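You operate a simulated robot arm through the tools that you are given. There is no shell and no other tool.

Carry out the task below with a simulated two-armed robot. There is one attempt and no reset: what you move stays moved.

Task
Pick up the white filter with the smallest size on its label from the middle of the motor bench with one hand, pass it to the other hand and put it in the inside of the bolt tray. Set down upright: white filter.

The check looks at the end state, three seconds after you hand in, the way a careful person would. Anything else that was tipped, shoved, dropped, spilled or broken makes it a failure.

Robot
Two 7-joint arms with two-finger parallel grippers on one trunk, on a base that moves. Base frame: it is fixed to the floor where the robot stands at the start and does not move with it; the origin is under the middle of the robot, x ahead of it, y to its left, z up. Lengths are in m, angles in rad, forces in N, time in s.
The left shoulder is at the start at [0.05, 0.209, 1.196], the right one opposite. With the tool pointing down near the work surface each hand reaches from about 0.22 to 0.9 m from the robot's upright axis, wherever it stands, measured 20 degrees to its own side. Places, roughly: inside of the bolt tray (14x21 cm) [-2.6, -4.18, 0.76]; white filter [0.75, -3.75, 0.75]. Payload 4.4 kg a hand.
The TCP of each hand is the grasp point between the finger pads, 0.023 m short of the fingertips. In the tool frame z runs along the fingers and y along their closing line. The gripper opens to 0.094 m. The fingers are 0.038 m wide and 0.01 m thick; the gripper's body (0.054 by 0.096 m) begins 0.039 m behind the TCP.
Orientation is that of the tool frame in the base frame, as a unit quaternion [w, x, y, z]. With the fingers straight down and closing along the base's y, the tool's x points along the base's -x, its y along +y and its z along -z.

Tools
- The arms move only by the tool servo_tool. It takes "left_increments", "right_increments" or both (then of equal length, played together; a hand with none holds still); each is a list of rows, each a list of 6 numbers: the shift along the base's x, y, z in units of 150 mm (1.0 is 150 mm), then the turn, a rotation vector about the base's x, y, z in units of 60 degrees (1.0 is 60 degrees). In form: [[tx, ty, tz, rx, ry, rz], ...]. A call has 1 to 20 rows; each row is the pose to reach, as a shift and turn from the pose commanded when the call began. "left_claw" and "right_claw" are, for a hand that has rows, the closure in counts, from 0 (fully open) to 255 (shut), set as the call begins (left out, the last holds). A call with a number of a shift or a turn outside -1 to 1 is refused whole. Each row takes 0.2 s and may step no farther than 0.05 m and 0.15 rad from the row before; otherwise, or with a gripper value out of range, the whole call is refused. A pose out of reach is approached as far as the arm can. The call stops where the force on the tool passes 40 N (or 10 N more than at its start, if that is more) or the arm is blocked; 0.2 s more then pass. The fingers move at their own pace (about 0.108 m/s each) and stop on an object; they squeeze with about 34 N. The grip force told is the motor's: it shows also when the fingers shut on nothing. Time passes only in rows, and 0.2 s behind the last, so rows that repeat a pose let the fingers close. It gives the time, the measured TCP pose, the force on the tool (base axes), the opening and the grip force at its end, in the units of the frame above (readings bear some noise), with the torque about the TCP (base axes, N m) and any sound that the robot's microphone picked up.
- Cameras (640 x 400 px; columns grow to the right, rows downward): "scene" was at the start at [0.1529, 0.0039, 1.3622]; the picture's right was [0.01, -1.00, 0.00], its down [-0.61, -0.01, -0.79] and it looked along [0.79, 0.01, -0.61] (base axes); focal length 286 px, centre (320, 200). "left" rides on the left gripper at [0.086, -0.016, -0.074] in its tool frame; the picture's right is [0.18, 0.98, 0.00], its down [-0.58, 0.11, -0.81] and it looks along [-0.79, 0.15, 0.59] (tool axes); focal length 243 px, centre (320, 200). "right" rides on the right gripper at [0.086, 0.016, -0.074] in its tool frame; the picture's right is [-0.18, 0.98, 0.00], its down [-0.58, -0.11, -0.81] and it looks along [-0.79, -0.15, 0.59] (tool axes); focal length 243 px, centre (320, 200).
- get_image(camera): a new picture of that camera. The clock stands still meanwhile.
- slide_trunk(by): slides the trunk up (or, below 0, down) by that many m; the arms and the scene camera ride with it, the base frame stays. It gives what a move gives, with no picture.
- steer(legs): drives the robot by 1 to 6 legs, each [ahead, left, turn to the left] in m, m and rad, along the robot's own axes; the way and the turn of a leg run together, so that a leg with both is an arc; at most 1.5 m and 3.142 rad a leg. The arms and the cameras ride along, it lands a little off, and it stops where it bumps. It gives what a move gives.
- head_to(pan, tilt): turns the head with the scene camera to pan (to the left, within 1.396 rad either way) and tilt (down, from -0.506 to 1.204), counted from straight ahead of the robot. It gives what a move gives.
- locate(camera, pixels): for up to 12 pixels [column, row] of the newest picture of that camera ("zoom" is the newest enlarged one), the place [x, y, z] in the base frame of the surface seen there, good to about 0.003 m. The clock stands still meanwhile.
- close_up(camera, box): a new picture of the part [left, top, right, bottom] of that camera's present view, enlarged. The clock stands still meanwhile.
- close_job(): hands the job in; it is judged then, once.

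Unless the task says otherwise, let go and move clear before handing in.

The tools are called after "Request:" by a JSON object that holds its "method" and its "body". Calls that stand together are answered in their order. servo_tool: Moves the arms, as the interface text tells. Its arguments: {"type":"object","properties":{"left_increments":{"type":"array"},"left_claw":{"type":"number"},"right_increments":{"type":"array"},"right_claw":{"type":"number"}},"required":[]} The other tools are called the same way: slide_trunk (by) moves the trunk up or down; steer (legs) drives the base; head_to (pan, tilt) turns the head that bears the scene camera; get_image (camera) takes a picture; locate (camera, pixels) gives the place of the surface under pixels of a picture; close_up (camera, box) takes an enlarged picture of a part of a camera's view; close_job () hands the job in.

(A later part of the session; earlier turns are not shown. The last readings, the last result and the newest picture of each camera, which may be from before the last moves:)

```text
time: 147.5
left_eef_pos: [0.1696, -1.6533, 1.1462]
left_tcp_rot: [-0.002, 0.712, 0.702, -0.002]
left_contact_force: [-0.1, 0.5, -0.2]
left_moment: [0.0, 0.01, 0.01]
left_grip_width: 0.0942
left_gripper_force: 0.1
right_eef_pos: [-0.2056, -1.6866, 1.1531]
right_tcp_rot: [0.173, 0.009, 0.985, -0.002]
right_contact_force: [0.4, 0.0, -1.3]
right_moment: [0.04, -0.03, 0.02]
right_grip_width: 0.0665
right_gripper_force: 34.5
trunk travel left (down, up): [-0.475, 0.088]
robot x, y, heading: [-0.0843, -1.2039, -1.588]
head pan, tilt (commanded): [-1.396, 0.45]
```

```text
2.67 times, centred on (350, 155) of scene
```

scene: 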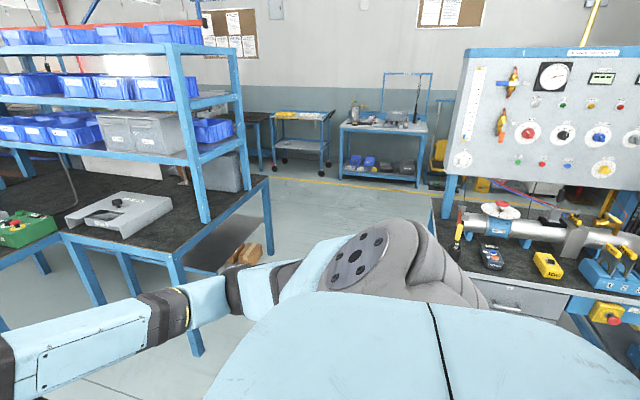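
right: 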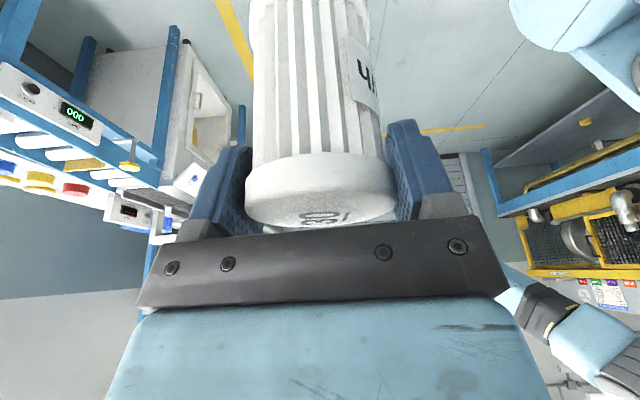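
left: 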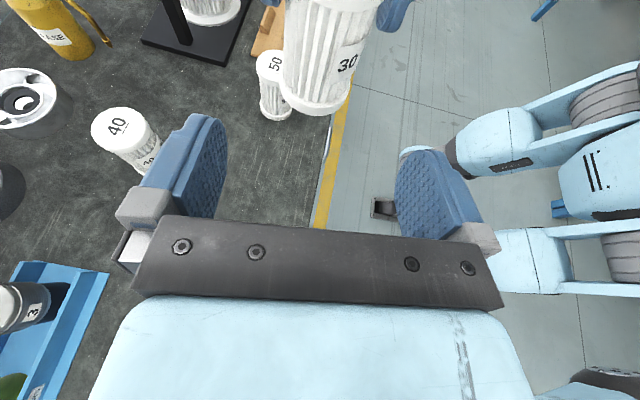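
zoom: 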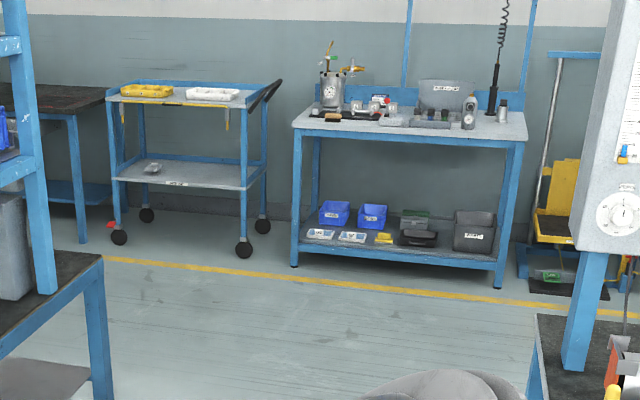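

The passage is about 1.17 m wide (rack end y≈-2.04, test bench y≈-0.87). I'll measure how far my right elbow sticks out, since that decides how I should go through.

Request:
{"method": "locate", "body": {"camera": "scene", "pixels": [[235, 270], [240, 300], [280, 275], [205, 300], [165, 315], [320, 260], [340, 240], [410, 240], [100, 340], [255, 265]]}}

Request:
{"method": "head_to", "body": {"pan": -0.9, "tilt": 0.9}}

Request:
{"method": "get_image", "body": {"camera": "scene"}}

Request:
{"method": "head_to", "body": {"pan": 0.9, "tilt": 0.9}}

Request:
{"method": "get_image", "body": {"camera": "scene"}}

```text
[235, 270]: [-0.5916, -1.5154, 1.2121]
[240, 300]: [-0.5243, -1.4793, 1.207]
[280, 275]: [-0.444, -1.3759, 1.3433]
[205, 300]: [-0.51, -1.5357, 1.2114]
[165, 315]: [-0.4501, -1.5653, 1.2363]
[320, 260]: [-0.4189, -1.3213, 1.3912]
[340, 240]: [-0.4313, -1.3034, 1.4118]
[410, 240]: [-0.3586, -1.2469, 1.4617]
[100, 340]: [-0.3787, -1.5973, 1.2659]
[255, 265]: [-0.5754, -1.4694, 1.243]
```

```text
time: 148.5
left_eef_pos: [0.1684, -1.6534, 1.1456]
left_tcp_rot: [-0.002, 0.712, 0.702, -0.002]
left_contact_force: [-0.5, -0.4, 1.0]
left_moment: [0.01, -0.01, 0.03]
left_grip_width: 0.0936
left_gripper_force: 0.0
right_eef_pos: [-0.206, -1.6861, 1.1538]
right_tcp_rot: [0.174, 0.009, 0.985, -0.002]
right_contact_force: [-0.3, 0.1, -1.8]
right_moment: [0.0, 0.0, -0.02]
right_grip_width: 0.0666
right_gripper_force: 33.3
trunk travel left (down, up): [-0.475, 0.088]
robot x, y, heading: [-0.0874, -1.2051, -1.583]
head pan, tilt (commanded): [-0.901, 0.901]
```

```text
taken
```

scene: 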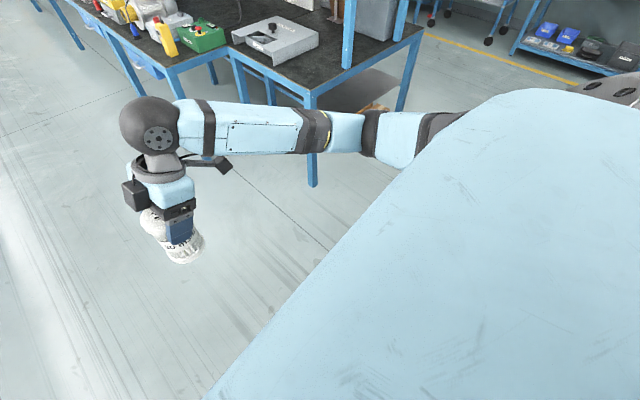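

```text
time: 150.3
left_eef_pos: [0.1695, -1.6541, 1.1468]
left_tcp_rot: [-0.001, 0.712, 0.702, -0.003]
left_contact_force: [0.1, 0.7, 0.2]
left_moment: [-0.01, 0.01, -0.02]
left_grip_width: 0.0941
left_gripper_force: 0.1
right_eef_pos: [-0.2058, -1.6863, 1.1526]
right_tcp_rot: [0.174, 0.008, 0.985, -0.002]
right_contact_force: [0.1, 0.1, -1.6]
right_moment: [-0.01, 0.0, -0.03]
right_grip_width: 0.0663
right_gripper_force: 34.3
trunk travel left (down, up): [-0.475, 0.088]
robot x, y, heading: [-0.0875, -1.2067, -1.587]
head pan, tilt (commanded): [0.901, 0.901]
```

```text
taken
```

scene: 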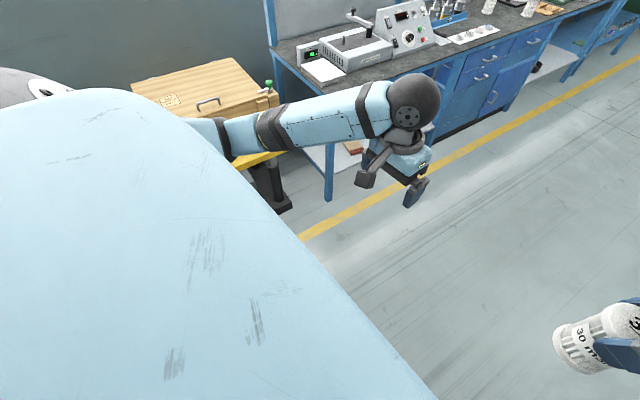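

The elbows reach about 0.52 m sideways, so passing through while facing -y and strafing right is better (hands 0.55 m ahead, back about 0.35 m). I'll first move ahead 0.17 m to y≈-1.38, then strafe 0.9 m right and check.

Request:
{"method": "head_to", "body": {"pan": -1.2, "tilt": 0.6}}

Request:
{"method": "steer", "body": {"legs": [[0.16, 0, 0.015], [0, -0.8, 0]]}}

Request:
{"method": "get_image", "body": {"camera": "scene"}}

Request:
{"method": "get_image", "body": {"camera": "right"}}

```text
time: 152.3
left_eef_pos: [0.1685, -1.6528, 1.1465]
left_tcp_rot: [-0.002, 0.712, 0.703, -0.002]
left_contact_force: [0.2, -0.3, 0.7]
left_moment: [0.01, 0.03, 0.0]
left_grip_width: 0.094
left_gripper_force: 0.1
right_eef_pos: [-0.2064, -1.687, 1.153]
right_tcp_rot: [0.173, 0.008, 0.985, -0.001]
right_contact_force: [0.7, 0.6, -2.6]
right_moment: [-0.01, -0.01, 0.02]
right_grip_width: 0.0664
right_gripper_force: 34.1
trunk travel left (down, up): [-0.475, 0.088]
robot x, y, heading: [-0.0846, -1.2069, -1.585]
head pan, tilt (commanded): [-1.201, 0.6]
```

```text
time: 160.8
left_eef_pos: [-0.6308, -1.8105, 1.1469]
left_tcp_rot: [-0.001, 0.705, 0.71, -0.002]
left_contact_force: [0.0, -0.8, -0.1]
left_moment: [0.0, 0.02, -0.01]
left_grip_width: 0.094
left_gripper_force: 0.0
right_eef_pos: [-1.0054, -1.8509, 1.1533]
right_tcp_rot: [0.174, -0.004, 0.985, 0.001]
right_contact_force: [1.0, 0.7, -2.2]
right_moment: [-0.03, -0.01, -0.01]
right_grip_width: 0.0665
right_gripper_force: 34.5
trunk travel left (down, up): [-0.475, 0.088]
robot x, y, heading: [-0.8946, -1.3701, -1.562]
head pan, tilt (commanded): [-1.201, 0.6]
```

```text
taken
```

scene: 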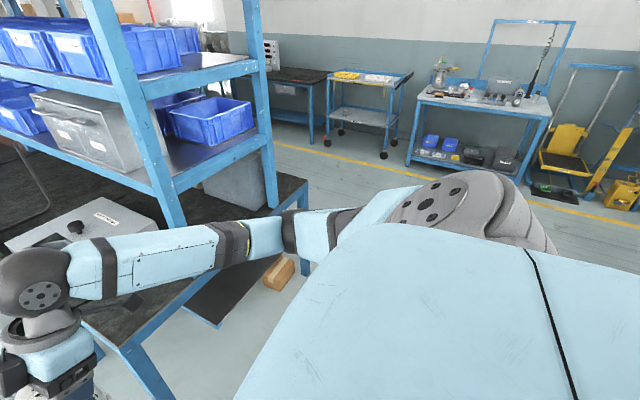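

```text
taken
```

right: 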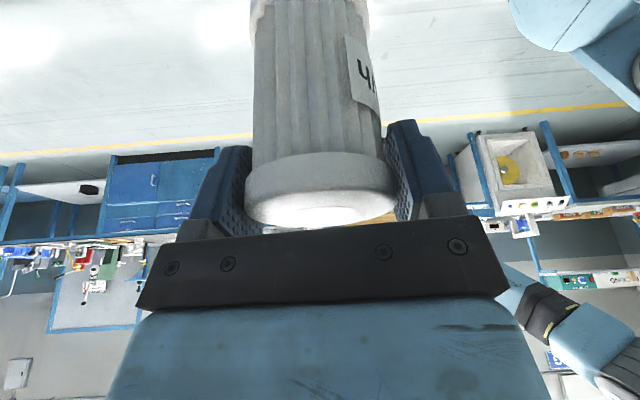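

The robot is at (-0.895,-1.370) and the rack end is just ahead of my right hand. I'll measure the rack's nearest parts and my right wrist's front to be sure of the clearance.

Request:
{"method": "locate", "body": {"camera": "scene", "pixels": [[270, 150], [150, 130], [250, 65], [190, 215], [305, 180], [160, 325], [35, 270], [75, 255], [215, 235], [260, 240], [310, 225], [280, 270]]}}

```text
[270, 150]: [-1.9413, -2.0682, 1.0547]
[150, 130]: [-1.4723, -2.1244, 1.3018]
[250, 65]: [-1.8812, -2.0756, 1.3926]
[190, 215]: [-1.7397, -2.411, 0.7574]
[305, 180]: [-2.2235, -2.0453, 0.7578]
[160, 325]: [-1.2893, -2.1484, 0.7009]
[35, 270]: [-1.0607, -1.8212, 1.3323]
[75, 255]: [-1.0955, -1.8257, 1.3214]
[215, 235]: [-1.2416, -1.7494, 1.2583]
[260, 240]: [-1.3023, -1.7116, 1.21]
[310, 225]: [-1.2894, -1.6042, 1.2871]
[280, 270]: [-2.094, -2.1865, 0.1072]
```

The rack's nearest part is y≈-2.07 and my hand's front about -1.91, so there's 0.16 m in front. I'll check how big my own body is (the light-blue surface at (450,300)) to judge the rear clearance.

Request:
{"method": "locate", "body": {"camera": "scene", "pixels": [[450, 300], [600, 300], [530, 250], [620, 390], [300, 390], [380, 235], [480, 200], [540, 235], [635, 270]]}}

Request:
{"method": "head_to", "body": {"pan": -1.396, "tilt": 1.1}}

Request:
{"method": "get_image", "body": {"camera": "scene"}}

Request:
{"method": "get_image", "body": {"camera": "left"}}

```text
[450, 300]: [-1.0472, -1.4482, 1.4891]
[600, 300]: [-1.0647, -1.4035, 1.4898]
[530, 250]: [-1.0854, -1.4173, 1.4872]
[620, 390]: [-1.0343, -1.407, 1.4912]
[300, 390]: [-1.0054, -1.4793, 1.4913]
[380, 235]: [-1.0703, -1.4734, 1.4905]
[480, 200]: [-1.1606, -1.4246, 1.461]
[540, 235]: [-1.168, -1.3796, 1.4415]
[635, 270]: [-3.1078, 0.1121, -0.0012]
```

```text
time: 161.7
left_eef_pos: [-0.6324, -1.8097, 1.1464]
left_tcp_rot: [-0.002, 0.705, 0.71, -0.003]
left_contact_force: [-0.2, -1.0, -0.3]
left_moment: [0.0, 0.03, 0.0]
left_grip_width: 0.0939
left_gripper_force: 0.0
right_eef_pos: [-1.0054, -1.8511, 1.1527]
right_tcp_rot: [0.173, -0.003, 0.985, 0.0]
right_contact_force: [1.2, -0.2, -2.1]
right_moment: [0.02, -0.03, 0.0]
right_grip_width: 0.0664
right_gripper_force: 34.0
trunk travel left (down, up): [-0.475, 0.088]
robot x, y, heading: [-0.8946, -1.371, -1.565]
head pan, tilt (commanded): [-1.396, 1.1]
```

```text
taken
```

scene: 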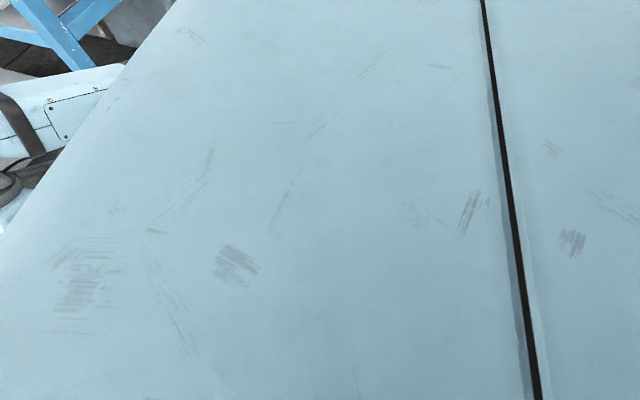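

```text
taken
```

left: 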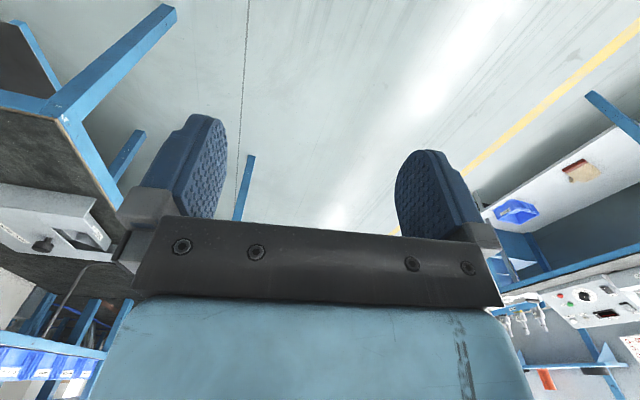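

My torso is narrow (≈0.2 m half-width), so a 0.5 m gap behind is plenty. I'll go on strafing right in two legs through the passage.

Request:
{"method": "head_to", "body": {"pan": -1.3, "tilt": 0.5}}

Request:
{"method": "steer", "body": {"legs": [[0, -0.9, -0.006]]}}

Request:
{"method": "get_image", "body": {"camera": "scene"}}

```text
time: 162.7
left_eef_pos: [-0.6319, -1.8088, 1.1472]
left_tcp_rot: [-0.001, 0.704, 0.71, -0.003]
left_contact_force: [0.3, -0.1, 0.2]
left_moment: [0.03, -0.02, 0.01]
left_grip_width: 0.0939
left_gripper_force: 0.1
right_eef_pos: [-1.005, -1.85, 1.1541]
right_tcp_rot: [0.173, -0.002, 0.985, 0.001]
right_contact_force: [0.0, 0.4, -1.4]
right_moment: [-0.02, 0.0, -0.03]
right_grip_width: 0.0664
right_gripper_force: 34.1
trunk travel left (down, up): [-0.475, 0.088]
robot x, y, heading: [-0.8957, -1.3679, -1.565]
head pan, tilt (commanded): [-1.3, 0.499]
```

```text
time: 170.9
left_eef_pos: [-1.5312, -1.8103, 1.1467]
left_tcp_rot: [-0.001, 0.712, 0.702, -0.002]
left_contact_force: [0.4, -1.1, -0.4]
left_moment: [0.01, 0.01, 0.0]
left_grip_width: 0.094
left_gripper_force: 0.0
right_eef_pos: [-1.9056, -1.8456, 1.1529]
right_tcp_rot: [0.174, 0.007, 0.985, -0.001]
right_contact_force: [-0.3, 0.3, -2.1]
right_moment: [-0.01, -0.07, 0.03]
right_grip_width: 0.0662
right_gripper_force: 33.6
trunk travel left (down, up): [-0.475, 0.088]
robot x, y, heading: [-1.7823, -1.3668, -1.587]
head pan, tilt (commanded): [-1.3, 0.499]
```

```text
taken
```

scene: 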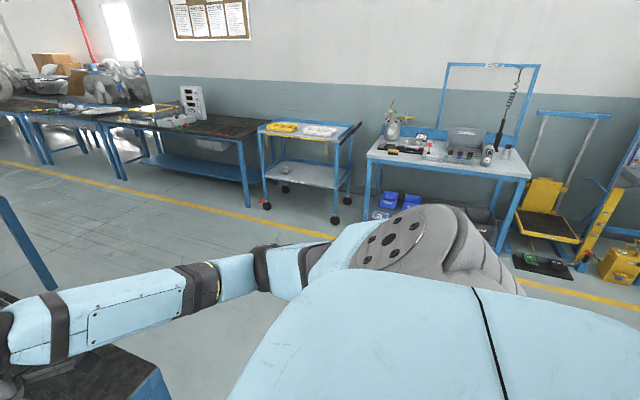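

The passage worked; I'm at (-1.78,-1.37) and the far aisle opens ahead, with carts along the wall at x≈-4.1. I'll strafe a further 1.25 m.

Request:
{"method": "steer", "body": {"legs": [[0, -1.25, 0.01]]}}

Request:
{"method": "head_to", "body": {"pan": 0.2, "tilt": 0.4}}

Request:
{"method": "get_image", "body": {"camera": "scene"}}

Request:
{"method": "get_image", "body": {"camera": "right"}}

```text
time: 182.2
left_eef_pos: [-2.7735, -1.8049, 1.1469]
left_tcp_rot: [-0.001, 0.7, 0.714, -0.003]
left_contact_force: [0.2, 0.9, -0.2]
left_moment: [0.0, 0.0, 0.04]
left_grip_width: 0.0943
left_gripper_force: 0.0
right_eef_pos: [-3.1469, -1.8488, 1.1524]
right_tcp_rot: [0.173, -0.009, 0.985, 0.002]
right_contact_force: [0.0, 0.5, -1.0]
right_moment: [0.01, -0.01, 0.03]
right_grip_width: 0.0665
right_gripper_force: 34.3
trunk travel left (down, up): [-0.475, 0.088]
robot x, y, heading: [-3.0399, -1.3656, -1.55]
head pan, tilt (commanded): [-1.3, 0.499]
```

```text
time: 183.8
left_eef_pos: [-2.7726, -1.8052, 1.1467]
left_tcp_rot: [-0.001, 0.7, 0.714, -0.003]
left_contact_force: [0.7, 0.2, 0.2]
left_moment: [-0.02, 0.0, -0.01]
left_grip_width: 0.0941
left_gripper_force: 0.1
right_eef_pos: [-3.1474, -1.8489, 1.1538]
right_tcp_rot: [0.173, -0.008, 0.985, 0.001]
right_contact_force: [-0.1, 0.0, -1.0]
right_moment: [-0.04, -0.03, -0.02]
right_grip_width: 0.0665
right_gripper_force: 33.4
trunk travel left (down, up): [-0.475, 0.088]
robot x, y, heading: [-3.0431, -1.3643, -1.551]
head pan, tilt (commanded): [0.201, 0.4]
```

```text
taken
```

scene: 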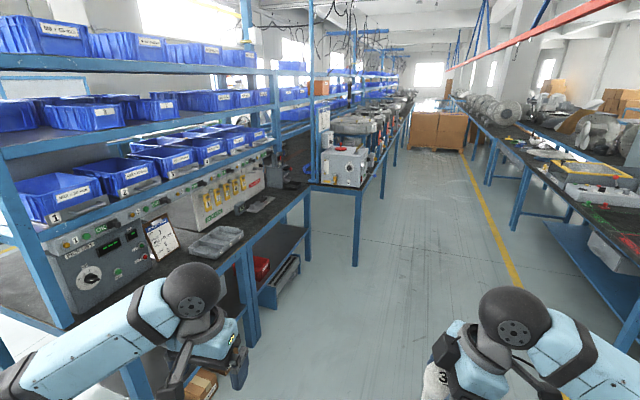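

```text
taken
```

right: 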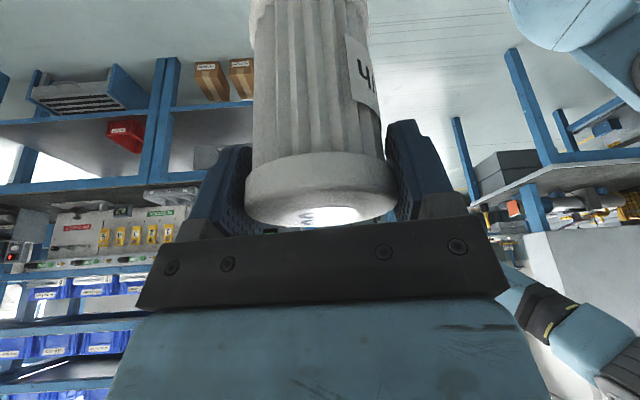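

Now I see the far side of the rack: a bench with a grey tray at (218,240) and further benches beyond. I'll zoom in and measure.

Request:
{"method": "close_up", "body": {"camera": "scene", "box": [140, 130, 400, 290]}}

Request:
{"method": "locate", "body": {"camera": "scene", "pixels": [[218, 240], [260, 203], [343, 165], [306, 195], [363, 188], [250, 245], [400, 150], [252, 255], [355, 265], [345, 185], [514, 230], [500, 150]]}}

```text
2.46 times, centred on (270, 210) of scene
```

zoom: 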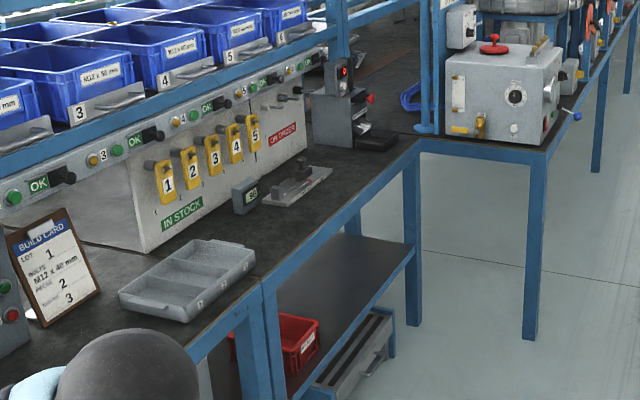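

```text
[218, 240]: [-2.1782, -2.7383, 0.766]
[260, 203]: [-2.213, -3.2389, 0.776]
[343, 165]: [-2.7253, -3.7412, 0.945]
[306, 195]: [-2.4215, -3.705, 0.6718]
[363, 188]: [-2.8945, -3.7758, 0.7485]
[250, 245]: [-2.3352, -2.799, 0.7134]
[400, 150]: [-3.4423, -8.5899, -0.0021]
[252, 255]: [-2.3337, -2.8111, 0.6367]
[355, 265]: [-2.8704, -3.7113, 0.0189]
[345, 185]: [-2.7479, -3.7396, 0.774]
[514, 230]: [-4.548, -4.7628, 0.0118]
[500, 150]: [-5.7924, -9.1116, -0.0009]
```

The grey compartment tray here is at (-2.18,-2.74), so not the one named; the bolt tray should be further along at y≈-4.18 behind the machine at (343,165). I'll turn left to face +x here in the open, then back off to x≈-3.5.

Request:
{"method": "steer", "body": {"legs": [[0, 0, 1.55], [-0.42, 0, 0]]}}

Request:
{"method": "head_to", "body": {"pan": -1.1, "tilt": 0.4}}

Request:
{"method": "get_image", "body": {"camera": "scene"}}

Request:
{"method": "get_image", "body": {"camera": "right"}}

```text
time: 190.1
left_eef_pos: [-3.0128, -1.1043, 1.1454]
left_tcp_rot: [0.001, 0.012, 1.0, -0.003]
left_contact_force: [-0.1, -0.3, -0.1]
left_moment: [-0.02, 0.05, -0.01]
left_grip_width: 0.0941
left_gripper_force: 0.1
right_eef_pos: [-2.983, -1.4802, 1.1516]
right_tcp_rot: [0.124, -0.687, 0.706, 0.121]
right_contact_force: [-0.3, 0.0, -2.1]
right_moment: [-0.03, 0.04, 0.01]
right_grip_width: 0.0664
right_gripper_force: 33.9
trunk travel left (down, up): [-0.475, 0.088]
robot x, y, heading: [-3.4627, -1.3529, -0.024]
head pan, tilt (commanded): [0.201, 0.4]
```

```text
time: 191.5
left_eef_pos: [-3.012, -1.104, 1.1456]
left_tcp_rot: [0.001, 0.013, 1.0, -0.002]
left_contact_force: [0.0, 0.1, 0.0]
left_moment: [-0.02, -0.01, 0.0]
left_grip_width: 0.094
left_gripper_force: 0.0
right_eef_pos: [-2.9817, -1.4789, 1.1528]
right_tcp_rot: [0.124, -0.687, 0.706, 0.122]
right_contact_force: [0.1, -0.1, -2.2]
right_moment: [0.01, 0.01, 0.01]
right_grip_width: 0.0664
right_gripper_force: 33.7
trunk travel left (down, up): [-0.475, 0.088]
robot x, y, heading: [-3.464, -1.3525, -0.025]
head pan, tilt (commanded): [-1.1, 0.4]
```

```text
taken
```

scene: 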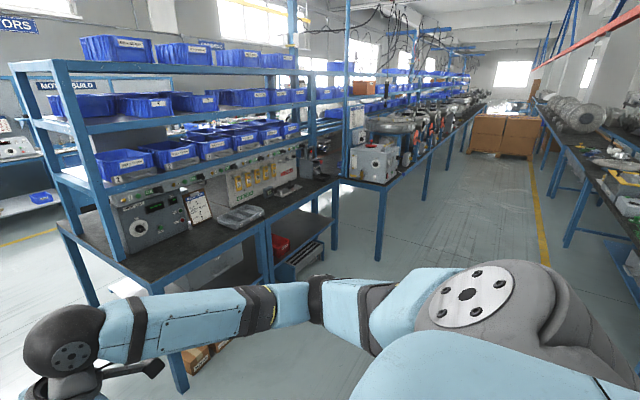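

```text
taken
```

right: 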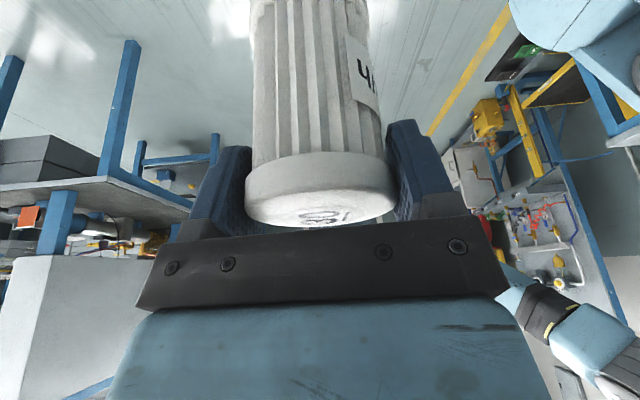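

I'm facing +x at (-3.46,-1.35) with the filter still well held. I'll strafe right along the aisle about 2.2 m, easing 12 cm further back from the benches.

Request:
{"method": "steer", "body": {"legs": [[-0.12, -1.1, 0.02], [0, -1.1, 0]]}}

Request:
{"method": "head_to", "body": {"pan": -0.5, "tilt": 0.5}}

Request:
{"method": "get_image", "body": {"camera": "scene"}}

```text
time: 211.3
left_eef_pos: [-3.1414, -3.3183, 1.1471]
left_tcp_rot: [0.001, -0.005, 1.0, -0.002]
left_contact_force: [-0.1, 0.3, -0.4]
left_moment: [0.01, -0.02, -0.01]
left_grip_width: 0.0939
left_gripper_force: 0.1
right_eef_pos: [-3.0983, -3.6921, 1.1532]
right_tcp_rot: [-0.121, 0.7, -0.693, -0.123]
right_contact_force: [0.7, 0.1, -1.4]
right_moment: [0.0, -0.05, -0.02]
right_grip_width: 0.0666
right_gripper_force: 34.4
trunk travel left (down, up): [-0.475, 0.088]
robot x, y, heading: [-3.5814, -3.5771, 0.008]
head pan, tilt (commanded): [-1.1, 0.4]
```

```text
time: 212.3
left_eef_pos: [-3.1401, -3.3183, 1.1472]
left_tcp_rot: [0.001, -0.006, 1.0, -0.003]
left_contact_force: [-0.3, 1.0, -0.1]
left_moment: [0.0, -0.05, 0.0]
left_grip_width: 0.0938
left_gripper_force: 0.1
right_eef_pos: [-3.0988, -3.6926, 1.1538]
right_tcp_rot: [-0.122, 0.699, -0.693, -0.123]
right_contact_force: [-0.2, 0.2, -1.7]
right_moment: [0.02, -0.01, -0.01]
right_grip_width: 0.0666
right_gripper_force: 34.0
trunk travel left (down, up): [-0.475, 0.088]
robot x, y, heading: [-3.5868, -3.581, 0.011]
head pan, tilt (commanded): [-0.499, 0.499]
```

```text
taken
```

scene: 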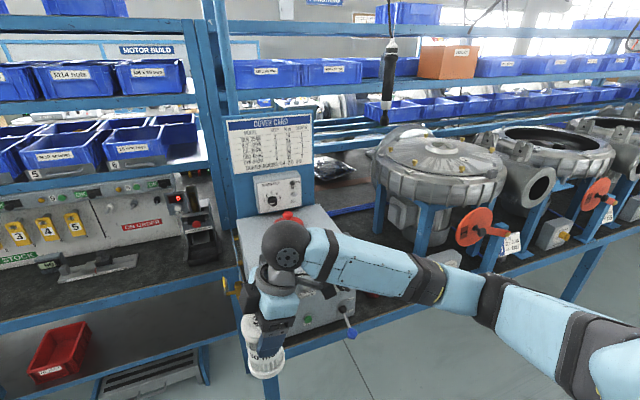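

The right arm hides the area around y≈-4.2; a machine with a lever at (347,325) and a motor on a stand at (435,170) are on this bench. I'll measure those before moving on.

Request:
{"method": "locate", "body": {"camera": "scene", "pixels": [[347, 328], [340, 300], [230, 290], [290, 215], [435, 150], [470, 230], [505, 245], [340, 350], [400, 180], [445, 258], [590, 190], [395, 100]]}}

```text
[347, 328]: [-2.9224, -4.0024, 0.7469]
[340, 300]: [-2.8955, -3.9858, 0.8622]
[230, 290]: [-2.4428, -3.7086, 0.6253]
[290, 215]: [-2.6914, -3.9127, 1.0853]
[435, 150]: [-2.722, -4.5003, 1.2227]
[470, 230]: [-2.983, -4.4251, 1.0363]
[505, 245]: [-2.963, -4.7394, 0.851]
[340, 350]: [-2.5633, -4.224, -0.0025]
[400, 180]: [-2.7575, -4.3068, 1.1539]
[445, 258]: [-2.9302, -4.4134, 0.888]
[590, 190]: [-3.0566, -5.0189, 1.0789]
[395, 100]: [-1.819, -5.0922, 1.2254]
```

The tray must sit between the machine (y≥-4.0) and the motor stand (y≤-4.3). I'll move right 0.45 m, staying back, to look straight into that gap.

Request:
{"method": "steer", "body": {"legs": [[-0.08, -0.45, -0.01]]}}

Request:
{"method": "head_to", "body": {"pan": -0.1, "tilt": 0.6}}

Request:
{"method": "get_image", "body": {"camera": "scene"}}

Request:
{"method": "get_image", "body": {"camera": "right"}}

```text
time: 216.6
left_eef_pos: [-3.2132, -3.7581, 1.1467]
left_tcp_rot: [0.001, -0.004, 1.0, -0.003]
left_contact_force: [-0.2, -0.5, 1.0]
left_moment: [-0.01, 0.02, 0.01]
left_grip_width: 0.094
left_gripper_force: 0.1
right_eef_pos: [-3.1712, -4.1327, 1.1524]
right_tcp_rot: [-0.121, 0.699, -0.693, -0.124]
right_contact_force: [0.9, 0.3, -2.1]
right_moment: [0.03, -0.01, 0.01]
right_grip_width: 0.0665
right_gripper_force: 34.5
trunk travel left (down, up): [-0.475, 0.088]
robot x, y, heading: [-3.6529, -4.0208, 0.008]
head pan, tilt (commanded): [-0.499, 0.499]
```

```text
time: 217.5
left_eef_pos: [-3.2144, -3.759, 1.1459]
left_tcp_rot: [0.0, -0.004, 1.0, -0.003]
left_contact_force: [0.6, -0.6, 0.3]
left_moment: [0.02, 0.02, -0.02]
left_grip_width: 0.0941
left_gripper_force: 0.0
right_eef_pos: [-3.1728, -4.1332, 1.1527]
right_tcp_rot: [-0.121, 0.699, -0.694, -0.124]
right_contact_force: [-0.3, -0.1, -1.2]
right_moment: [-0.01, -0.01, 0.0]
right_grip_width: 0.0665
right_gripper_force: 34.1
trunk travel left (down, up): [-0.475, 0.088]
robot x, y, heading: [-3.6576, -4.0212, 0.009]
head pan, tilt (commanded): [-0.099, 0.6]
```

```text
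taken
```

scene: 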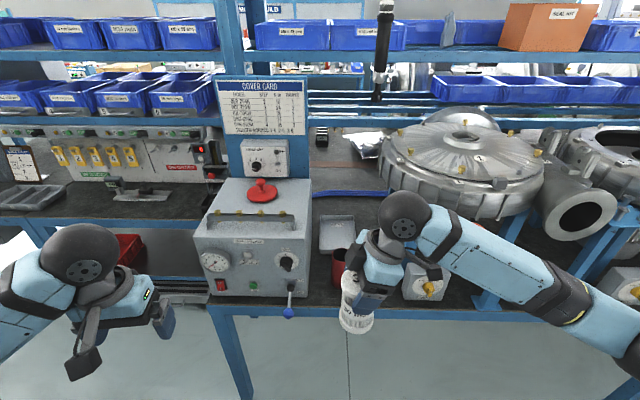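

```text
taken
```

right: 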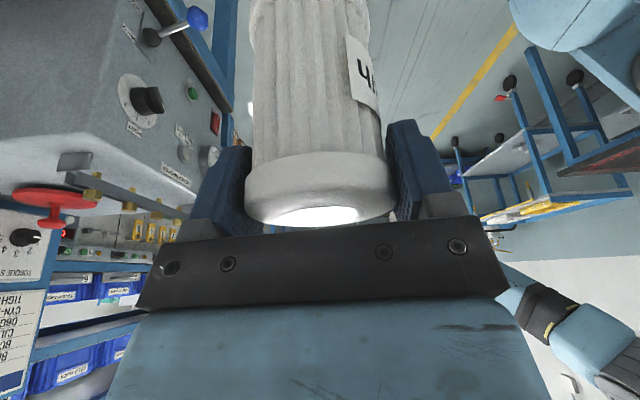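

A grey tray shows at (337,235), between the machine and my right hand, with a red object at (340,262) in front of it. I'll zoom in and measure.

Request:
{"method": "close_up", "body": {"camera": "scene", "box": [290, 180, 430, 320]}}

Request:
{"method": "locate", "body": {"camera": "scene", "pixels": [[337, 235], [320, 218], [354, 218], [320, 250], [335, 260], [310, 290], [312, 250], [390, 200], [340, 300], [425, 280], [375, 200], [330, 180]]}}

```text
2.86 times, centred on (360, 250) of scene
```

zoom: 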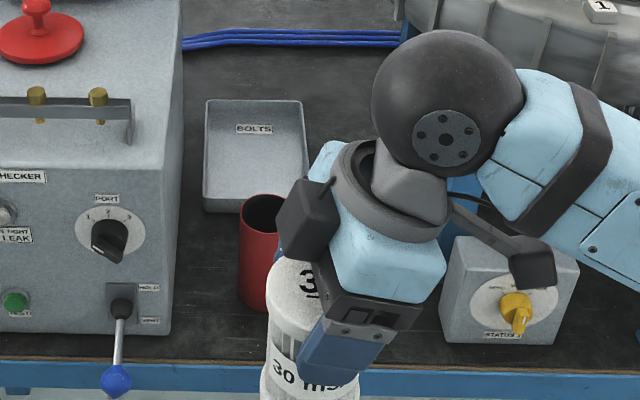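

```text
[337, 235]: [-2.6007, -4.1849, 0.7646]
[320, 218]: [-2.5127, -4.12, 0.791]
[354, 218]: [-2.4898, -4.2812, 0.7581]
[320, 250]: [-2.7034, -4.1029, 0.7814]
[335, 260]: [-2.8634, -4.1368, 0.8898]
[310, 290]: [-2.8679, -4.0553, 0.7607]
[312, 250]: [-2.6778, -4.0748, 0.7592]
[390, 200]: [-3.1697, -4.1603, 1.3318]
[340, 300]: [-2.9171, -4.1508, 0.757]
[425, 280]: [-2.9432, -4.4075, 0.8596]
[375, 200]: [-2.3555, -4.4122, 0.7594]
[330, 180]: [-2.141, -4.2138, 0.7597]
```

The tray is labelled "BOLTS": its floor centre is (-2.60,-4.185,0.765), walls to z≈0.79, with a red cup (top 0.89) at (-2.86,-4.14) before it and the motor to its right. To stay clear of the motor I'll yaw the right hand by -90° so it leans toward me and closes along y, and first raise and pull back the left hand.

Request:
{"method": "servo_tool", "body": {"left_increments": [[-0.1, 0.05, 0.2, 0, 0, 0], [-0.2, 0.1, 0.4, 0, 0, 0], [-0.3, 0.15, 0.6, 0, 0, 0], [-0.4, 0.2, 0.8, 0, 0, 0], [-0.4, 0.2, 1.0, 0, 0, 0], [-0.4, 0.2, 1.0, 0, 0, 0]]}}

Request:
{"method": "servo_tool", "body": {"right_increments": [[0, 0, 0, 0, 0, -0.1], [0, 0, 0, 0, 0, -0.22], [0, 0, 0, 0, 0, -0.34], [0, 0, 0, 0, 0, -0.46], [0, 0, 0, 0, 0, -0.58], [0, 0, 0, 0, 0, -0.7], [0, 0, 0, 0, 0, -0.75], [0, 0, 0, 0, 0, -0.75]]}}

Request:
{"method": "get_image", "body": {"camera": "right"}}

Request:
{"method": "get_image", "body": {"camera": "scene"}}

```text
time: 218.9
left_eef_pos: [-3.2751, -3.7283, 1.296]
left_tcp_rot: [0.0, -0.004, 1.0, -0.002]
left_contact_force: [0.4, 0.8, 0.6]
left_moment: [-0.02, 0.03, -0.01]
left_grip_width: 0.0939
left_gripper_force: 0.0
right_eef_pos: [-3.1723, -4.1335, 1.153]
right_tcp_rot: [-0.122, 0.699, -0.694, -0.124]
right_contact_force: [0.2, 0.0, -2.7]
right_moment: [-0.02, 0.02, -0.02]
right_grip_width: 0.0663
right_gripper_force: 34.2
trunk travel left (down, up): [-0.475, 0.088]
robot x, y, heading: [-3.6537, -4.0195, 0.008]
head pan, tilt (commanded): [-0.099, 0.6]
```

```text
time: 220.7
left_eef_pos: [-3.2745, -3.7288, 1.2954]
left_tcp_rot: [0.0, -0.004, 1.0, -0.003]
left_contact_force: [0.3, 1.0, 0.3]
left_moment: [0.0, 0.01, -0.01]
left_grip_width: 0.0939
left_gripper_force: 0.1
right_eef_pos: [-3.1728, -4.1323, 1.1528]
right_tcp_rot: [0.16, -0.379, 0.909, 0.068]
right_contact_force: [-0.1, 0.0, -2.3]
right_moment: [-0.04, -0.01, -0.01]
right_grip_width: 0.0664
right_gripper_force: 33.8
trunk travel left (down, up): [-0.475, 0.088]
robot x, y, heading: [-3.652, -4.0251, 0.006]
head pan, tilt (commanded): [-0.099, 0.6]
```

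```text
taken
```

right: 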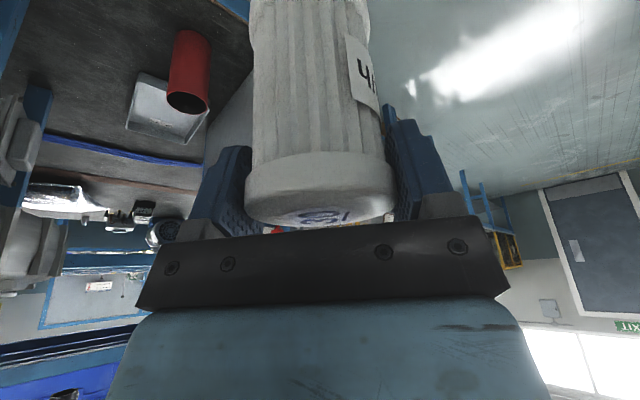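

```text
taken
```

scene: 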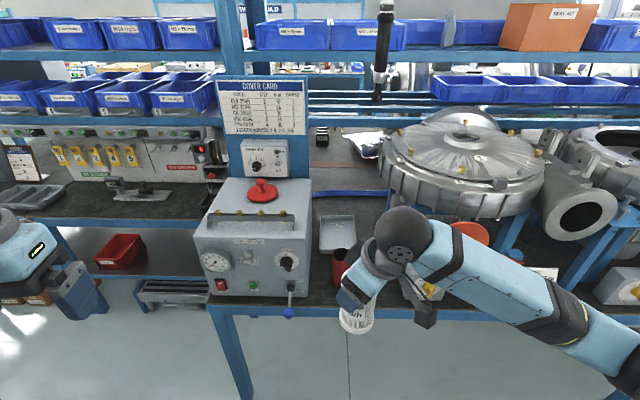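

The first 45° of yaw went fine and the filter is steady and upright. I'll complete the second 45°.

Request:
{"method": "servo_tool", "body": {"right_increments": [[0, 0, 0, 0, 0, -0.1], [0, 0, 0, 0, 0, -0.22], [0, 0, 0, 0, 0, -0.34], [0, 0, 0, 0, 0, -0.46], [0, 0, 0, 0, 0, -0.58], [0, 0, 0, 0, 0, -0.7], [0, 0, 0, 0, 0, -0.757], [0, 0, 0, 0, 0, -0.757]]}}

Request:
{"method": "get_image", "body": {"camera": "right"}}

Request:
{"method": "get_image", "body": {"camera": "scene"}}

```text
time: 222.5
left_eef_pos: [-3.2747, -3.7298, 1.2963]
left_tcp_rot: [0.001, -0.004, 1.0, -0.003]
left_contact_force: [0.5, 1.1, 0.8]
left_moment: [0.01, 0.02, 0.0]
left_grip_width: 0.094
left_gripper_force: 0.0
right_eef_pos: [-3.173, -4.1316, 1.1534]
right_tcp_rot: [0.173, 0.001, 0.985, -0.001]
right_contact_force: [0.2, -0.1, -1.6]
right_moment: [0.0, 0.0, 0.01]
right_grip_width: 0.0664
right_gripper_force: 33.9
trunk travel left (down, up): [-0.475, 0.088]
robot x, y, heading: [-3.6554, -4.0233, 0.004]
head pan, tilt (commanded): [-0.099, 0.6]
```

```text
taken
```

right: 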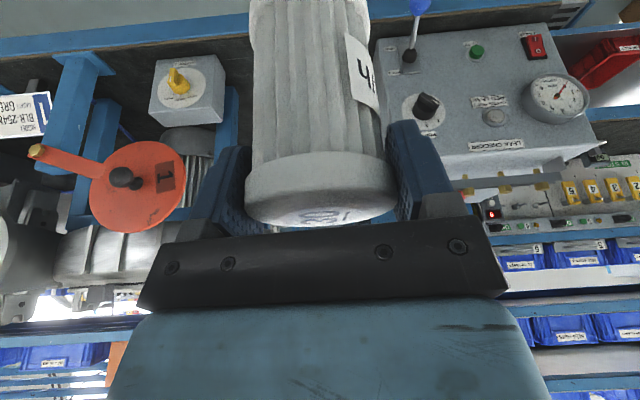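

```text
taken
```

scene: 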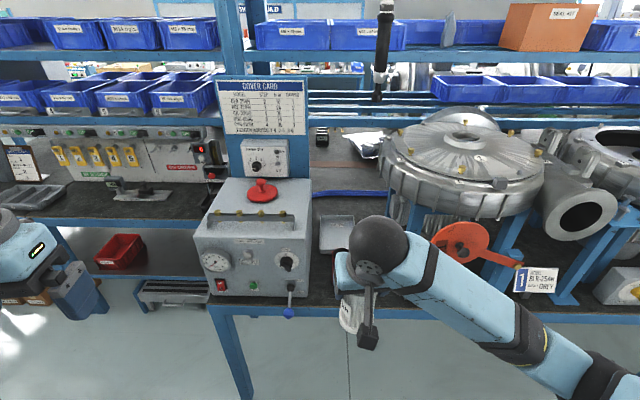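

The right hand now closes along y and leans toward me, and the filter is still upright. I'll zoom in on the tray to measure its interior precisely and check that it is empty.

Request:
{"method": "close_up", "body": {"camera": "scene", "box": [300, 190, 400, 290]}}

Request:
{"method": "locate", "body": {"camera": "zoom", "pixels": [[130, 170], [350, 170], [240, 260], [150, 330], [130, 390], [360, 185], [240, 200], [200, 350], [250, 400], [290, 230]]}}

```text
4.00 times, centred on (350, 240) of scene
```

zoom: 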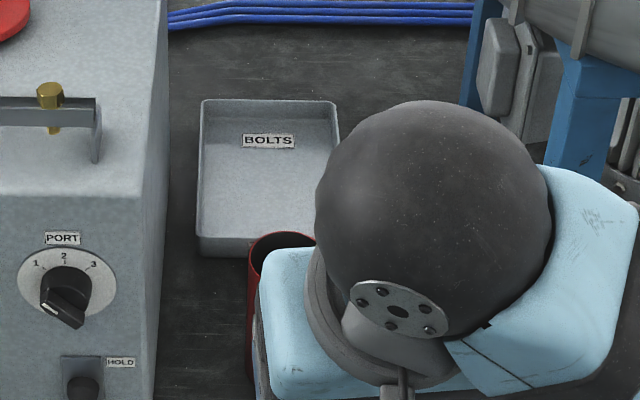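

```text
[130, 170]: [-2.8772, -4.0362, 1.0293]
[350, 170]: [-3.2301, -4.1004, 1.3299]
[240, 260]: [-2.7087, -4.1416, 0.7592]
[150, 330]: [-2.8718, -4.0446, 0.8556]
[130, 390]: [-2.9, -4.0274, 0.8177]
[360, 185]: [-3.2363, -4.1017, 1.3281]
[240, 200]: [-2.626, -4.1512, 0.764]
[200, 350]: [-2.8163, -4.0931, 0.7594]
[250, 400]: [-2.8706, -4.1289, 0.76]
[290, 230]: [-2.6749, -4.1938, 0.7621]
```

The tray is empty, with the label "BOLTS" on its far wall. I'll measure its rim and floor corners.

Request:
{"method": "locate", "body": {"camera": "zoom", "pixels": [[203, 102], [336, 103], [199, 236], [215, 230], [212, 165], [325, 160], [270, 160], [315, 200], [240, 148], [290, 240], [215, 245], [332, 125]]}}

```text
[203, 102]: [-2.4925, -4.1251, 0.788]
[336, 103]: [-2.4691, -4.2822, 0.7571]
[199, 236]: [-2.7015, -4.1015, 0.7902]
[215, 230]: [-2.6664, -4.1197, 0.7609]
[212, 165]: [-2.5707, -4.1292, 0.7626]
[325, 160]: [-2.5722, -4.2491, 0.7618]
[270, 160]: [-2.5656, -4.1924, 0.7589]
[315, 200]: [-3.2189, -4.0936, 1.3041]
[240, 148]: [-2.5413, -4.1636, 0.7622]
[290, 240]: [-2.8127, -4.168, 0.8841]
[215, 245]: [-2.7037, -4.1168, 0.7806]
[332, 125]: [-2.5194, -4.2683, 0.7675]
```

The tray spans x -2.70…-2.49 and y about -4.11…-4.26, with its floor at z≈0.762, so I'll set the filter at (-2.605,-4.185). Before rolling closer I'll look straight down to see how far my base sticks out in front.

Request:
{"method": "head_to", "body": {"pan": 0.0, "tilt": 1.2}}

Request:
{"method": "get_image", "body": {"camera": "scene"}}

```text
time: 223.5
left_eef_pos: [-3.2739, -3.7295, 1.2963]
left_tcp_rot: [0.001, -0.005, 1.0, -0.002]
left_contact_force: [-0.2, 0.0, -0.4]
left_moment: [0.01, -0.02, -0.02]
left_grip_width: 0.0939
left_gripper_force: 0.1
right_eef_pos: [-3.1724, -4.1327, 1.153]
right_tcp_rot: [0.174, 0.001, 0.985, 0.0]
right_contact_force: [0.0, 0.0, -2.1]
right_moment: [-0.01, -0.01, 0.03]
right_grip_width: 0.0662
right_gripper_force: 34.2
trunk travel left (down, up): [-0.475, 0.088]
robot x, y, heading: [-3.6591, -4.0212, 0.009]
head pan, tilt (commanded): [0.0, 1.201]
```

```text
taken
```

scene: 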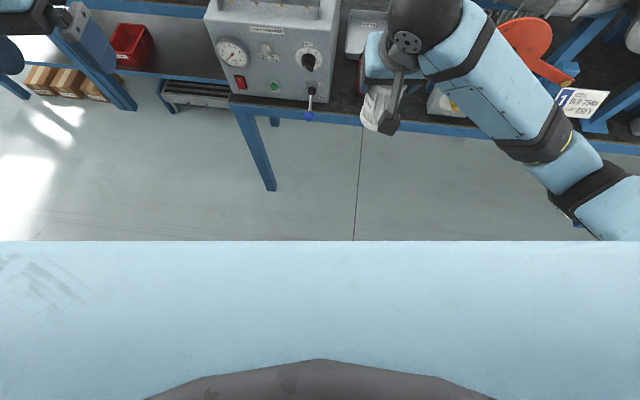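

The base itself is hidden below my torso edge at row 240. I'll measure the nearest visible floor point and the bench leg.

Request:
{"method": "locate", "body": {"camera": "scene", "pixels": [[320, 236], [200, 236], [450, 236], [270, 188], [300, 245], [235, 105], [380, 300], [100, 100], [230, 60]]}}

```text
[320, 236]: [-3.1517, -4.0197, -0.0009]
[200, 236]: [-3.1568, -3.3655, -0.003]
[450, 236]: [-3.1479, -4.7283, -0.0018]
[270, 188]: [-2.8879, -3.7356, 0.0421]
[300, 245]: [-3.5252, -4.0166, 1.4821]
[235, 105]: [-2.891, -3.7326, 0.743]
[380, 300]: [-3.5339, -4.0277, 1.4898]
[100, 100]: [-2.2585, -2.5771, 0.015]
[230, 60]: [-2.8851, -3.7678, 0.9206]
```

Floor is visible up to 0.5 m ahead of my centre, so standing about 0.5 m from the bench edge (x≈-2.93) is safe. I'll first shift the right hand right and up (filter base to ≈1.11) so it clears the machine while I roll in.

Request:
{"method": "servo_tool", "body": {"right_increments": [[0, -0.06, 0.03, 0, 0, 0], [0, -0.16, 0.09, 0, 0, 0], [0, -0.28, 0.15, 0, 0, 0], [0, -0.4, 0.21, 0, 0, 0], [0, -0.52, 0.28, 0, 0, 0], [0, -0.64, 0.34, 0, 0, 0], [0, -0.73, 0.38, 0, 0, 0], [0, -0.8, 0.4, 0, 0, 0], [0, -0.8, 0.4, 0, 0, 0]]}}

Request:
{"method": "head_to", "body": {"pan": -0.2, "tilt": 0.75}}

Request:
{"method": "get_image", "body": {"camera": "scene"}}

```text
time: 225.5
left_eef_pos: [-3.2739, -3.7274, 1.295]
left_tcp_rot: [0.0, -0.004, 1.0, -0.003]
left_contact_force: [-0.3, 0.1, 0.7]
left_moment: [-0.01, 0.0, -0.01]
left_grip_width: 0.094
left_gripper_force: 0.1
right_eef_pos: [-3.1708, -4.2526, 1.2144]
right_tcp_rot: [0.174, -0.001, 0.985, 0.001]
right_contact_force: [0.2, 0.5, -1.5]
right_moment: [0.02, 0.0, 0.01]
right_grip_width: 0.0664
right_gripper_force: 34.2
trunk travel left (down, up): [-0.475, 0.088]
robot x, y, heading: [-3.6548, -4.0216, 0.005]
head pan, tilt (commanded): [0.0, 1.201]
```

```text
time: 226.4
left_eef_pos: [-3.2744, -3.7283, 1.2964]
left_tcp_rot: [0.001, -0.004, 1.0, -0.003]
left_contact_force: [0.2, 0.6, 0.9]
left_moment: [0.02, 0.01, 0.03]
left_grip_width: 0.094
left_gripper_force: 0.0
right_eef_pos: [-3.1698, -4.2535, 1.2138]
right_tcp_rot: [0.173, 0.001, 0.985, 0.0]
right_contact_force: [-0.8, -0.2, -2.5]
right_moment: [0.01, -0.01, -0.01]
right_grip_width: 0.0664
right_gripper_force: 33.7
trunk travel left (down, up): [-0.475, 0.088]
robot x, y, heading: [-3.654, -4.0226, 0.008]
head pan, tilt (commanded): [-0.201, 0.75]
```

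```text
taken
```

scene: 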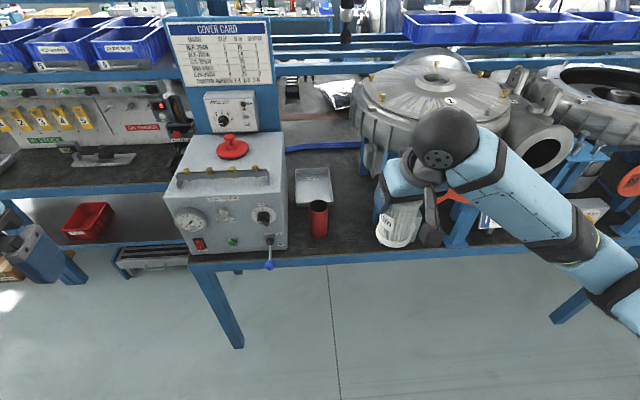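

Now the tray at (313,185), the cup at (318,218) and the motor's near edge (357,110) are all in clear view. I'll zoom and measure each.

Request:
{"method": "close_up", "body": {"camera": "scene", "box": [270, 140, 380, 250]}}

Request:
{"method": "locate", "body": {"camera": "zoom", "pixels": [[148, 175], [355, 165], [150, 350], [375, 355], [165, 255], [345, 250], [260, 290], [255, 240], [280, 370], [330, 370], [365, 330], [180, 330]]}}

Request:
{"method": "locate", "body": {"camera": "scene", "pixels": [[357, 110], [362, 130], [375, 160], [345, 90], [390, 175], [232, 148], [285, 195], [288, 235], [318, 205], [440, 235], [460, 225], [270, 180]]}}

```text
3.64 times, centred on (325, 195) of scene
```

zoom: 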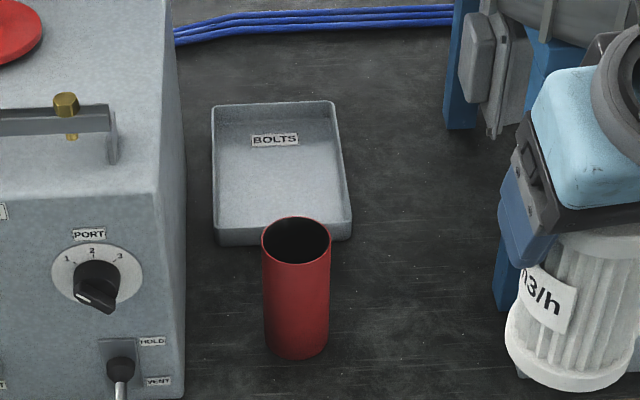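

```text
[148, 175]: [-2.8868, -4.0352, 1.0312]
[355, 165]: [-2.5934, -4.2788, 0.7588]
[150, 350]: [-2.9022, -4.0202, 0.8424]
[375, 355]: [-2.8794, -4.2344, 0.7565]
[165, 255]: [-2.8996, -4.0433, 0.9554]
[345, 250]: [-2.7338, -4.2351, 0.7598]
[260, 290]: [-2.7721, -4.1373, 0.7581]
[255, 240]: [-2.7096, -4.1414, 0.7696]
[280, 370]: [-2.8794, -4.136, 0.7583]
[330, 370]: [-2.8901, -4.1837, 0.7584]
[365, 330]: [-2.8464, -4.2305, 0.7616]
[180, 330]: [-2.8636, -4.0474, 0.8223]
```

```text
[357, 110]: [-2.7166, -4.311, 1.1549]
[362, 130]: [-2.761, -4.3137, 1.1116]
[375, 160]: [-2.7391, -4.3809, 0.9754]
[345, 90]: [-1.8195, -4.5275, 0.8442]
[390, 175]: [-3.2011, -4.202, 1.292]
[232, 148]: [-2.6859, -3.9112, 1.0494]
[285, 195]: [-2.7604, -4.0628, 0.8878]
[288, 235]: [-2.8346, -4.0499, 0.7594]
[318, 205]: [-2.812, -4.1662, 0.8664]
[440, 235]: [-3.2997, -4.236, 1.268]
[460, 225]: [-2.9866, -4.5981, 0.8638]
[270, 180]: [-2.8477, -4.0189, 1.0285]
```

The motor rim starts at y≈-4.31, the machine ends at y≈-4.04 and the cup top is z≈0.885, so there's a clear lane at y≈-4.185. I'll roll ahead 0.23 m and 0.10 m left.

Request:
{"method": "steer", "body": {"legs": [[0.23, 0.1, -0.005]]}}

Request:
{"method": "get_image", "body": {"camera": "scene"}}

Request:
{"method": "get_image", "body": {"camera": "right"}}

```text
time: 228.2
left_eef_pos: [-3.0434, -3.6328, 1.2959]
left_tcp_rot: [0.002, -0.002, 1.0, -0.002]
left_contact_force: [0.9, -0.2, 0.3]
left_moment: [-0.02, 0.02, 0.01]
left_grip_width: 0.094
left_gripper_force: 0.0
right_eef_pos: [-2.9398, -4.1564, 1.2142]
right_tcp_rot: [0.173, 0.001, 0.985, 0.0]
right_contact_force: [-0.5, -1.4, -2.0]
right_moment: [0.01, 0.01, -0.02]
right_grip_width: 0.0663
right_gripper_force: 34.3
trunk travel left (down, up): [-0.475, 0.088]
robot x, y, heading: [-3.424, -3.9231, 0.004]
head pan, tilt (commanded): [-0.201, 0.75]
```

```text
taken
```

scene: 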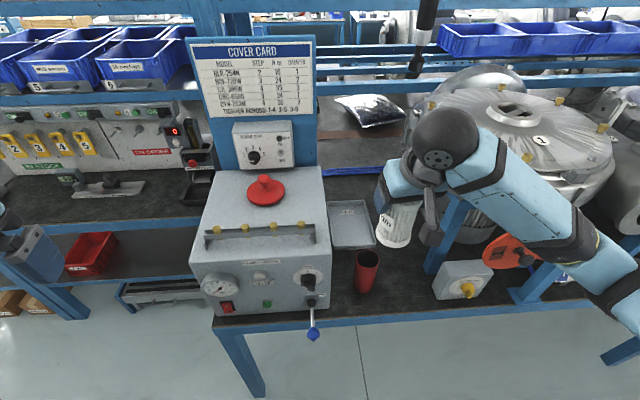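

```text
taken
```

right: 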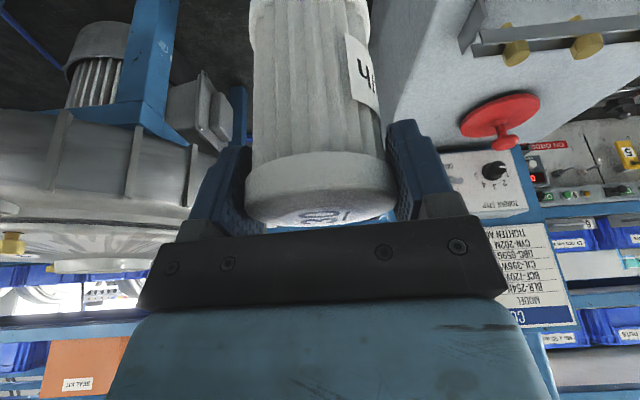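

I'm at (-3.424,-3.923) and the right hand is at (-2.940,-4.156,1.214). I'll check the hanging tool at (425,40), the shelf rails behind the tray and the motor rim for clearance.

Request:
{"method": "locate", "body": {"camera": "scene", "pixels": [[425, 40], [416, 68], [350, 85], [380, 65], [410, 130], [405, 110], [370, 110], [352, 222], [345, 205], [372, 258], [330, 172], [415, 250]]}}

Request:
{"method": "close_up", "body": {"camera": "scene", "box": [300, 60, 500, 320]}}

```text
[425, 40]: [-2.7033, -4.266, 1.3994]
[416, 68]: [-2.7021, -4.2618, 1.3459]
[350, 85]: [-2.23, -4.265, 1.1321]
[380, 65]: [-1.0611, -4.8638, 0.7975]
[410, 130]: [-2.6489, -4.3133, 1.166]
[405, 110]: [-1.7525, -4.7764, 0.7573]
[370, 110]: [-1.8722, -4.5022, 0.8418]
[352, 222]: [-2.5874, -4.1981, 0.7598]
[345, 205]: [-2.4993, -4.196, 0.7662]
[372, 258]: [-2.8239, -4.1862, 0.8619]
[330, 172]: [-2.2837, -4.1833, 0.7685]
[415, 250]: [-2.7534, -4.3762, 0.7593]
```

```text
1.54 times, centred on (400, 190) of scene
```

zoom: 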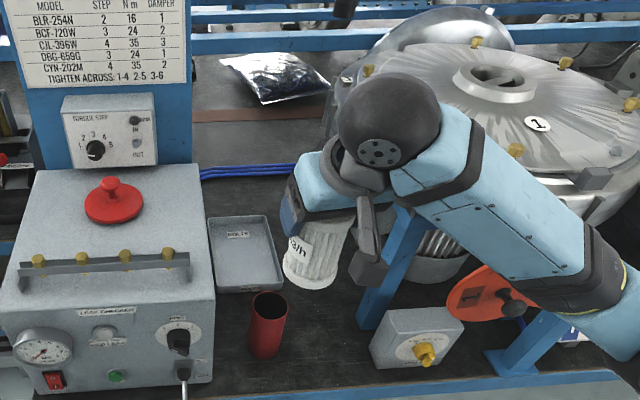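

A tool hangs at (-2.70,-4.266) with its tip at z≈1.34, so I must pass under it with the wrist low, at TCP z≈1.04 (filter base ≈0.94, still above the cup at 0.885). I'll check where my right forearm and elbow are relative to the orange disc first.

Request:
{"method": "locate", "body": {"camera": "scene", "pixels": [[500, 180], [540, 215], [580, 250], [600, 270], [630, 290], [520, 240], [560, 270], [510, 250], [525, 262], [450, 290], [490, 255]]}}

Request:
{"method": "head_to", "body": {"pan": -0.7, "tilt": 0.8}}

Request:
{"method": "get_image", "body": {"camera": "scene"}}

```text
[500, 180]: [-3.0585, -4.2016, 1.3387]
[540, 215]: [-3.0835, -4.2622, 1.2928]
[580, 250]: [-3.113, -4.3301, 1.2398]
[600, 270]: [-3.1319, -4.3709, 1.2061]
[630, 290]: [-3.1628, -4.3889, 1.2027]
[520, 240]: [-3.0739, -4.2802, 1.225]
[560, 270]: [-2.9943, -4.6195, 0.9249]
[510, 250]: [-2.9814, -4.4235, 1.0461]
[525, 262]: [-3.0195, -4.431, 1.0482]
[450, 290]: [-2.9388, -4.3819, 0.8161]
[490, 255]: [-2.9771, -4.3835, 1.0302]
```

```text
time: 229.2
left_eef_pos: [-3.0415, -3.6334, 1.2959]
left_tcp_rot: [0.0, -0.002, 1.0, -0.002]
left_contact_force: [0.0, -0.9, -0.4]
left_moment: [0.01, 0.02, 0.0]
left_grip_width: 0.0942
left_gripper_force: 0.0
right_eef_pos: [-2.9411, -4.1567, 1.213]
right_tcp_rot: [0.174, 0.002, 0.985, 0.0]
right_contact_force: [0.1, -0.3, -1.4]
right_moment: [-0.01, -0.01, -0.01]
right_grip_width: 0.0664
right_gripper_force: 34.2
trunk travel left (down, up): [-0.475, 0.088]
robot x, y, heading: [-3.4278, -3.9221, 0.003]
head pan, tilt (commanded): [-0.7, 0.799]
```

```text
taken
```

scene: 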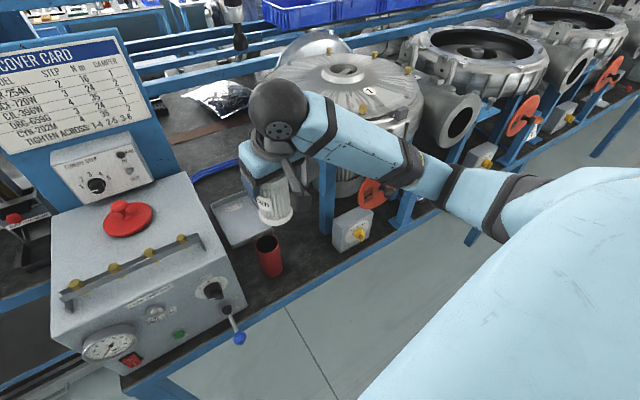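

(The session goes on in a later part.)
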